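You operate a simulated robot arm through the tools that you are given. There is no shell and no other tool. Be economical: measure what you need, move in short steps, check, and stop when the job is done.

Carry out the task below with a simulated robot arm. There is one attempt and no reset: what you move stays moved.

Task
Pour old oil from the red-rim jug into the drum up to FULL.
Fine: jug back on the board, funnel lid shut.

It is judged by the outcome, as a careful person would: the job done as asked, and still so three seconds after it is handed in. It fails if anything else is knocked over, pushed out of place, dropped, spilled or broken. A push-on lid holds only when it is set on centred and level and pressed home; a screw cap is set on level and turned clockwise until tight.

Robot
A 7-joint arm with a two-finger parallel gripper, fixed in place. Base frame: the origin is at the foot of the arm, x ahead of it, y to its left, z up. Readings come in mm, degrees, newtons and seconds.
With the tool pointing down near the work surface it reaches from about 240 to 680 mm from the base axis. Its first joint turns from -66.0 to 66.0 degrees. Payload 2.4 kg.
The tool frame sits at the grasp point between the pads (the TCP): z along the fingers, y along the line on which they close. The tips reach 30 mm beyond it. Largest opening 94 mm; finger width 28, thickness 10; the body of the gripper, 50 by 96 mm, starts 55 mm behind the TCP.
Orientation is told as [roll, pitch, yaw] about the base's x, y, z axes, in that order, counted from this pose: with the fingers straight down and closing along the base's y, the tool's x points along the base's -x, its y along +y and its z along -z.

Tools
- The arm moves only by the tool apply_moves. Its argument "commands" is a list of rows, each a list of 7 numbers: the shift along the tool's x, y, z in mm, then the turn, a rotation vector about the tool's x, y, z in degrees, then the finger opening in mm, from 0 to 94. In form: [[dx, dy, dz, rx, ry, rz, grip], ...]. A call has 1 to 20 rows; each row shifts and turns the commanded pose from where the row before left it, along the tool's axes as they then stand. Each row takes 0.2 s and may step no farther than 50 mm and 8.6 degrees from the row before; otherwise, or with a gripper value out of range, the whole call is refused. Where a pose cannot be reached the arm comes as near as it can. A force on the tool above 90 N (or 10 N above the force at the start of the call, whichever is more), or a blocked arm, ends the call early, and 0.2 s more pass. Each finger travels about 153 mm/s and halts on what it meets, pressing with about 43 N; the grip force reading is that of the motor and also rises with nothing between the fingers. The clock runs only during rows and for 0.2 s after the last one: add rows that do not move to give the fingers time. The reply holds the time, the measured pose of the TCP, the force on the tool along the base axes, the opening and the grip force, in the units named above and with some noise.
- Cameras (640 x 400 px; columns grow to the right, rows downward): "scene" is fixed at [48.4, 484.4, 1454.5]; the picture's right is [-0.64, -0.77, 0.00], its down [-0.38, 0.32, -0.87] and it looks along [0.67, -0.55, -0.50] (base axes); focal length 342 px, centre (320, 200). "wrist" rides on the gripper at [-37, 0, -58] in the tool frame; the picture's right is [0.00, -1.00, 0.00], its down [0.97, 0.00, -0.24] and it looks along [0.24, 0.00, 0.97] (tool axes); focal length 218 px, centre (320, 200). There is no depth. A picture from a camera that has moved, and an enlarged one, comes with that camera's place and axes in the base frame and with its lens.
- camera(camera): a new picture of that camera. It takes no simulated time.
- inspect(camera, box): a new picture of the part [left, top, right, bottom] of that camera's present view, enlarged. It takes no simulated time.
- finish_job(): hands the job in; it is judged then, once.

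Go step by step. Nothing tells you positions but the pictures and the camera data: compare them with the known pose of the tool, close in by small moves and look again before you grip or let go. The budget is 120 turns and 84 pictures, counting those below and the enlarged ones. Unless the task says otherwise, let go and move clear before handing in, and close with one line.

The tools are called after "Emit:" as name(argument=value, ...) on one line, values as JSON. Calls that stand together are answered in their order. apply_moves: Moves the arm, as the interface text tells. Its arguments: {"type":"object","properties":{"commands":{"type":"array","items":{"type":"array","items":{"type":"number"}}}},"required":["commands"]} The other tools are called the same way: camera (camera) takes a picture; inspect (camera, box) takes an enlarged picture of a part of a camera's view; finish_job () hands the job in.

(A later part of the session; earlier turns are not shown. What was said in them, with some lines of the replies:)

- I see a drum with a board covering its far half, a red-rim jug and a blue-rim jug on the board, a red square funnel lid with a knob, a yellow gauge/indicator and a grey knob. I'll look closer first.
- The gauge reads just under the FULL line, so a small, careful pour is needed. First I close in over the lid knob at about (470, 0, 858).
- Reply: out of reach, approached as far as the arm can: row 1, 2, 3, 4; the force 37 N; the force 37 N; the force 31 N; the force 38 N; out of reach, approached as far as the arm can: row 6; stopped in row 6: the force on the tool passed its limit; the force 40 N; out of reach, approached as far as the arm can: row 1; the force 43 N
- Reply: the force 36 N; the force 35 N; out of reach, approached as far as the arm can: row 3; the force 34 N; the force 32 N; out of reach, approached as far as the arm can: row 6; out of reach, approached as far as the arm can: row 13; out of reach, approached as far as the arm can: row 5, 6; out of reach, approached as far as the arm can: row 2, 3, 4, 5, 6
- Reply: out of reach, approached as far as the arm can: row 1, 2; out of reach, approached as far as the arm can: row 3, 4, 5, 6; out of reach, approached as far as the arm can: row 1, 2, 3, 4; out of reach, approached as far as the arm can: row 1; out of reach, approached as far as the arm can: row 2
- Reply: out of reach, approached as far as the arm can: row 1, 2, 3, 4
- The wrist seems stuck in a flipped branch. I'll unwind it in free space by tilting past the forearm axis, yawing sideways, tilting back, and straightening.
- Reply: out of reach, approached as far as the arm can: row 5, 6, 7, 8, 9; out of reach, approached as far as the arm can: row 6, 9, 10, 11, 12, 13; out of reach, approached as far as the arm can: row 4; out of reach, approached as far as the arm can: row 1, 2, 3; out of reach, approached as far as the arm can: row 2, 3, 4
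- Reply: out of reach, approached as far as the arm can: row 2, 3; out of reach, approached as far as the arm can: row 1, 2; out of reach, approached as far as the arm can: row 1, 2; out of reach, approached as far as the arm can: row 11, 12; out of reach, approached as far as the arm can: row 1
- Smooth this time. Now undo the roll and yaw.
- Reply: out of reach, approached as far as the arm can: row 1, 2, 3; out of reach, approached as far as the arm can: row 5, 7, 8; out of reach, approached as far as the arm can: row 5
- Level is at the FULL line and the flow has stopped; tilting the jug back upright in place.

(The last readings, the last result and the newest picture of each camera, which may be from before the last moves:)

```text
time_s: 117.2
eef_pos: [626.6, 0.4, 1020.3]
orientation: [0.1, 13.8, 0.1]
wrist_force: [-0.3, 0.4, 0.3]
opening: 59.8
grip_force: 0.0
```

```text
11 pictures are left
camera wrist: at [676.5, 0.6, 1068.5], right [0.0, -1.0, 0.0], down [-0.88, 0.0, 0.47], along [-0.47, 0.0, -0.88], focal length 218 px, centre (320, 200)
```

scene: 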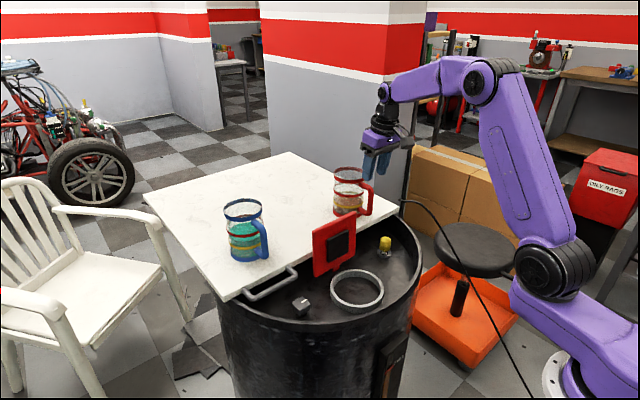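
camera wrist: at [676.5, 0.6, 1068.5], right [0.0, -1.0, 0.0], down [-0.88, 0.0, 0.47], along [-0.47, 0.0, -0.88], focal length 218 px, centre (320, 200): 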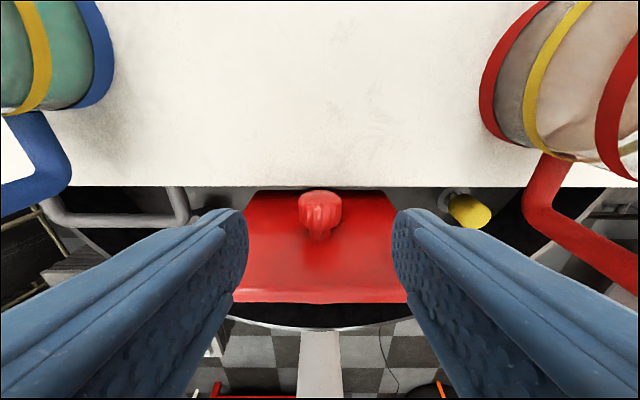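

Emit:
apply_moves(commands=[[4, 0, 26, 0, 0, 0, 60], [2, 0, 26, 0, 0, 0, 60], [2.3, 0, 25, 0, 0, 0, 60], [0, 0, 0, 0, 0, 0, 60]])

Emit:
camera(camera="wrist")

```text
time_s: 118.2
eef_pos: [600.9, 0.6, 948.6]
orientation: [0.2, 13.9, 0.1]
wrist_force: [-0.9, -0.4, 0.5]
opening: 60.0
grip_force: 0.1
```

```text
10 pictures are left
camera wrist: at [650.2, 1.3, 996.2], right [0.0, -1.0, 0.0], down [-0.88, 0.0, 0.47], along [-0.47, 0.0, -0.88], focal length 218 px, centre (320, 200)
```

wrist: 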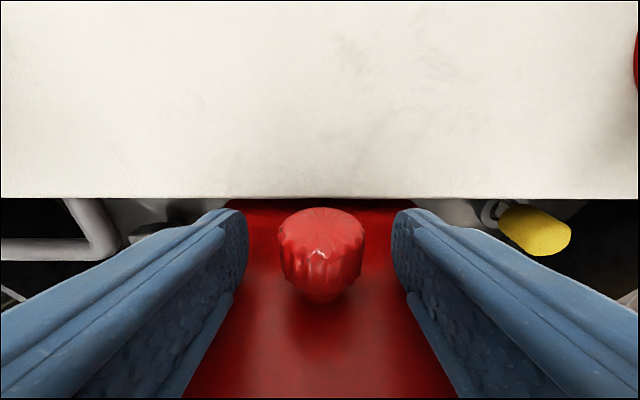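

Emit:
apply_moves(commands=[[0, 0, 0, 0, 0, 0, 10], [0, 0, 0, 0, 0, 0, 10], [0, 0, 0, 0, 0, 0, 10]])

Emit:
apply_moves(commands=[[10.7, 0, -0.2, 0, -1.25, 0, 10], [10.7, 0, -0.1, 0, -1.25, 0, 10], [10.6, 0, 1.5, 0, -1.25, 0, 10], [10.5, 0, 1.5, 0, -1.25, 0, 10], [0, 0, 0, 0, 0, 0, 10]])

Emit:
inspect(camera="scene", box=[280, 160, 440, 320])

```text
time_s: 119.0
eef_pos: [601.4, 0.1, 947.1]
orientation: [0.0, 13.8, 0.1]
wrist_force: [-0.3, -2.2, -2.1]
opening: 28.9
grip_force: 45.3
```

```text
time_s: 120.2
eef_pos: [560.8, 0.3, 955.7]
orientation: [0.1, 8.5, 0.2]
wrist_force: [12.6, -5.0, 7.1]
opening: 29.0
grip_force: 44.7
```

```text
2.50 times, centred on (360, 240) of scene
camera zoom: at [48.6, 484.3, 1454.5], right [-0.64, -0.77, 0.0], down [-0.38, 0.32, -0.87], along [0.67, -0.55, -0.5], focal length 856 px, centre (220, 100)
```

zoom: 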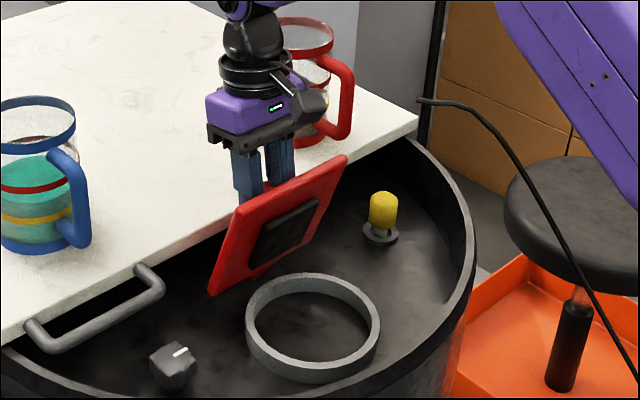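

Pivoting well (lid ≈ 70°). Continue the arc down.

Emit:
apply_moves(commands=[[10.3, 0, 3.2, 0, -1.25, 0, 10], [10.3, 0, 3.2, 0, -1.25, 0, 10], [9.5, 0, 4.7, 0, -1.25, 0, 10], [9.5, 0, 4.8, 0, -1.25, 0, 10], [8.7, 0, 6.2, 0, -1.25, 0, 10], [8.6, 0, 6.3, 0, -1.25, 0, 10], [0, 0, 0, 0, 0, 0, 10]])

Emit:
inspect(camera="scene", box=[280, 160, 440, 320])

```text
time_s: 121.8
eef_pos: [502.0, 0.2, 931.2]
orientation: [0.3, 1.1, 0.2]
wrist_force: [10.2, -3.1, 6.9]
opening: 29.1
grip_force: 44.7
```

```text
2.50 times, centred on (360, 240) of scene
camera zoom: at [48.5, 484.3, 1454.5], right [-0.64, -0.77, 0.0], down [-0.38, 0.32, -0.87], along [0.67, -0.55, -0.5], focal length 856 px, centre (220, 100)
```

zoom: 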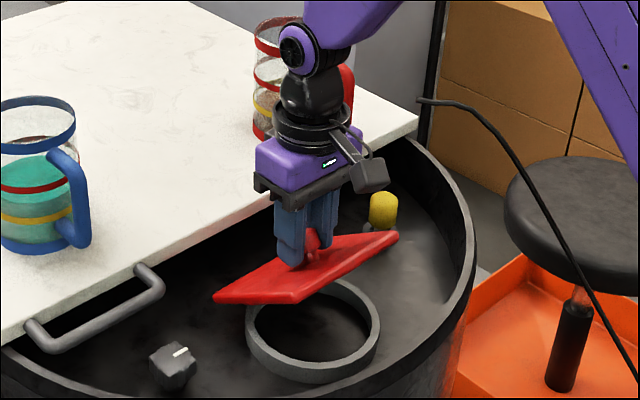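

Emit:
apply_moves(commands=[[7.4, 0, 7.3, 0, 0, 0, 10], [7.3, 0, 7.3, 0, 0, 0, 10], [5.6, 0, 8.6, 0, 0, 0, 10], [5.6, 0, 8.7, 0, 0, 0, 10], [4, 0, 9, 0, 0, 0, 10], [2.5, 0, 7, 0, 0, 0, 10], [0, 0, 0, 0, 0, 0, 10]])

Emit:
inspect(camera="scene", box=[280, 160, 440, 320])

```text
time_s: 123.4
eef_pos: [464.8, -0.6, 883.9]
orientation: [0.2, 1.7, -0.1]
wrist_force: [-7.8, -4.3, 13.6]
opening: 29.5
grip_force: 45.6
```

```text
2.50 times, centred on (360, 240) of scene
camera zoom: at [47.9, 484.3, 1454.5], right [-0.64, -0.77, 0.0], down [-0.38, 0.32, -0.87], along [0.67, -0.55, -0.5], focal length 856 px, centre (220, 100)
```

zoom: 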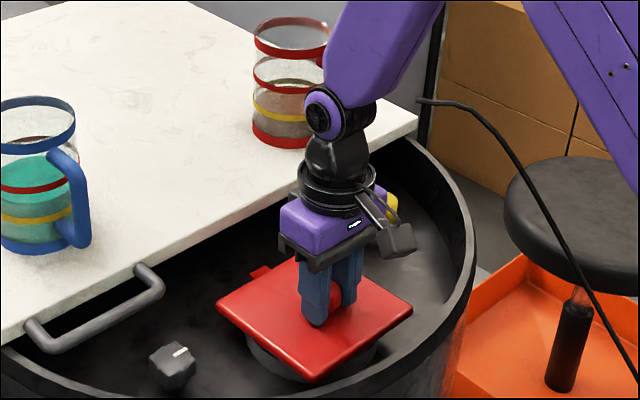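

Emit:
apply_moves(commands=[[0.5, 0, 3, 0, 0, 0, 10], [0, 0, 3, 0, 0, 0, 10], [0, 0, 0, 0, 0, 0, 10]])

Emit:
apply_moves(commands=[[0, 0, 0, 0, 0, 0, 50], [0, 0, 0, 0, 0, 0, 50], [0, 0, -30, 0, 0, 0, 50], [0, 0, -45, 0, 0, 0, 50], [0, 0, -45, 0, 0, 0, 50], [0, 0, -45, 0, 0, 0, 50], [0, 0, 0, 0, 0, 0, 50]])

Emit:
camera(camera="scene")

Emit:
inspect(camera="scene", box=[300, 220, 430, 320])

Emit:
inspect(camera="scene", box=[380, 355, 404, 385])

```text
time_s: 124.2
eef_pos: [464.9, -0.4, 879.1]
orientation: [0.1, 1.7, 0.1]
wrist_force: [-17.0, -6.2, 12.6]
opening: 29.4
grip_force: 44.8
```

```text
time_s: 125.8
eef_pos: [470.3, -1.5, 1044.2]
orientation: [0.1, 1.4, 0.0]
wrist_force: [0.4, 0.5, 0.4]
opening: 50.0
grip_force: 0.0
```

```text
6 pictures are left
```

scene: 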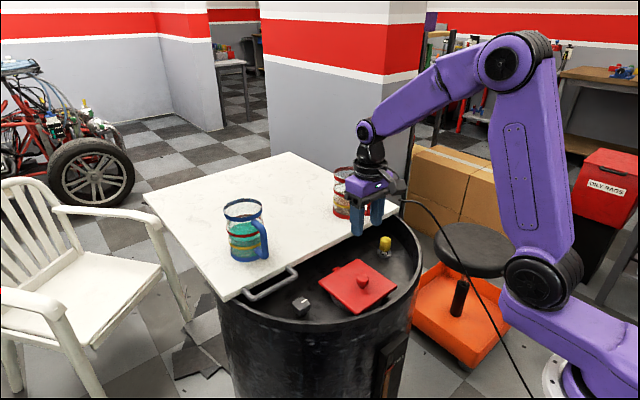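

```text
4.00 times, centred on (365, 270) of scene
camera zoom: at [48.4, 484.4, 1454.5], right [-0.64, -0.77, 0.0], down [-0.38, 0.32, -0.87], along [0.67, -0.55, -0.5], focal length 1369 px, centre (140, -80)
```

zoom: 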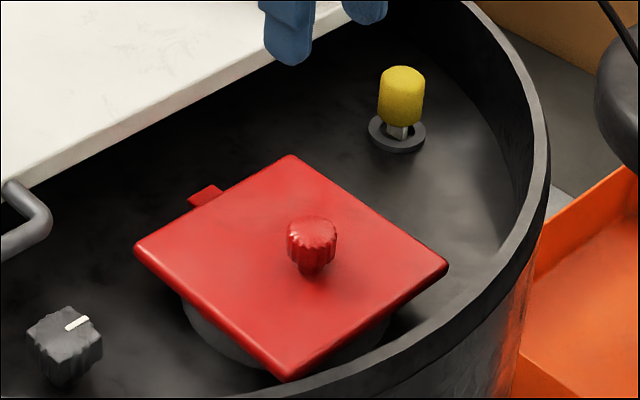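

```text
13.33 times, centred on (392, 370) of scene
camera zoom: at [48.4, 484.4, 1454.5], right [-0.64, -0.77, 0.0], down [-0.38, 0.32, -0.87], along [0.67, -0.55, -0.5], focal length 4565 px, centre (-640, -2067)
```

zoom: 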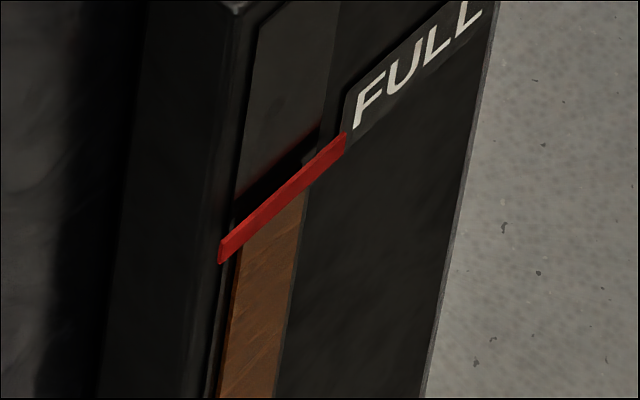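

The lid is back at its original closed outline, the gauge is at the FULL line, and the red-rim jug stands on the board. The gripper is open and clear of everything, so I'm handing the job in.

Emit:
finish_job()

```text
The job is handed in.
```

I poured old oil from the red-rim jug until the drum gauge read FULL, put the jug back on the board and shut the funnel lid; I saw no spills and nothing knocked over.
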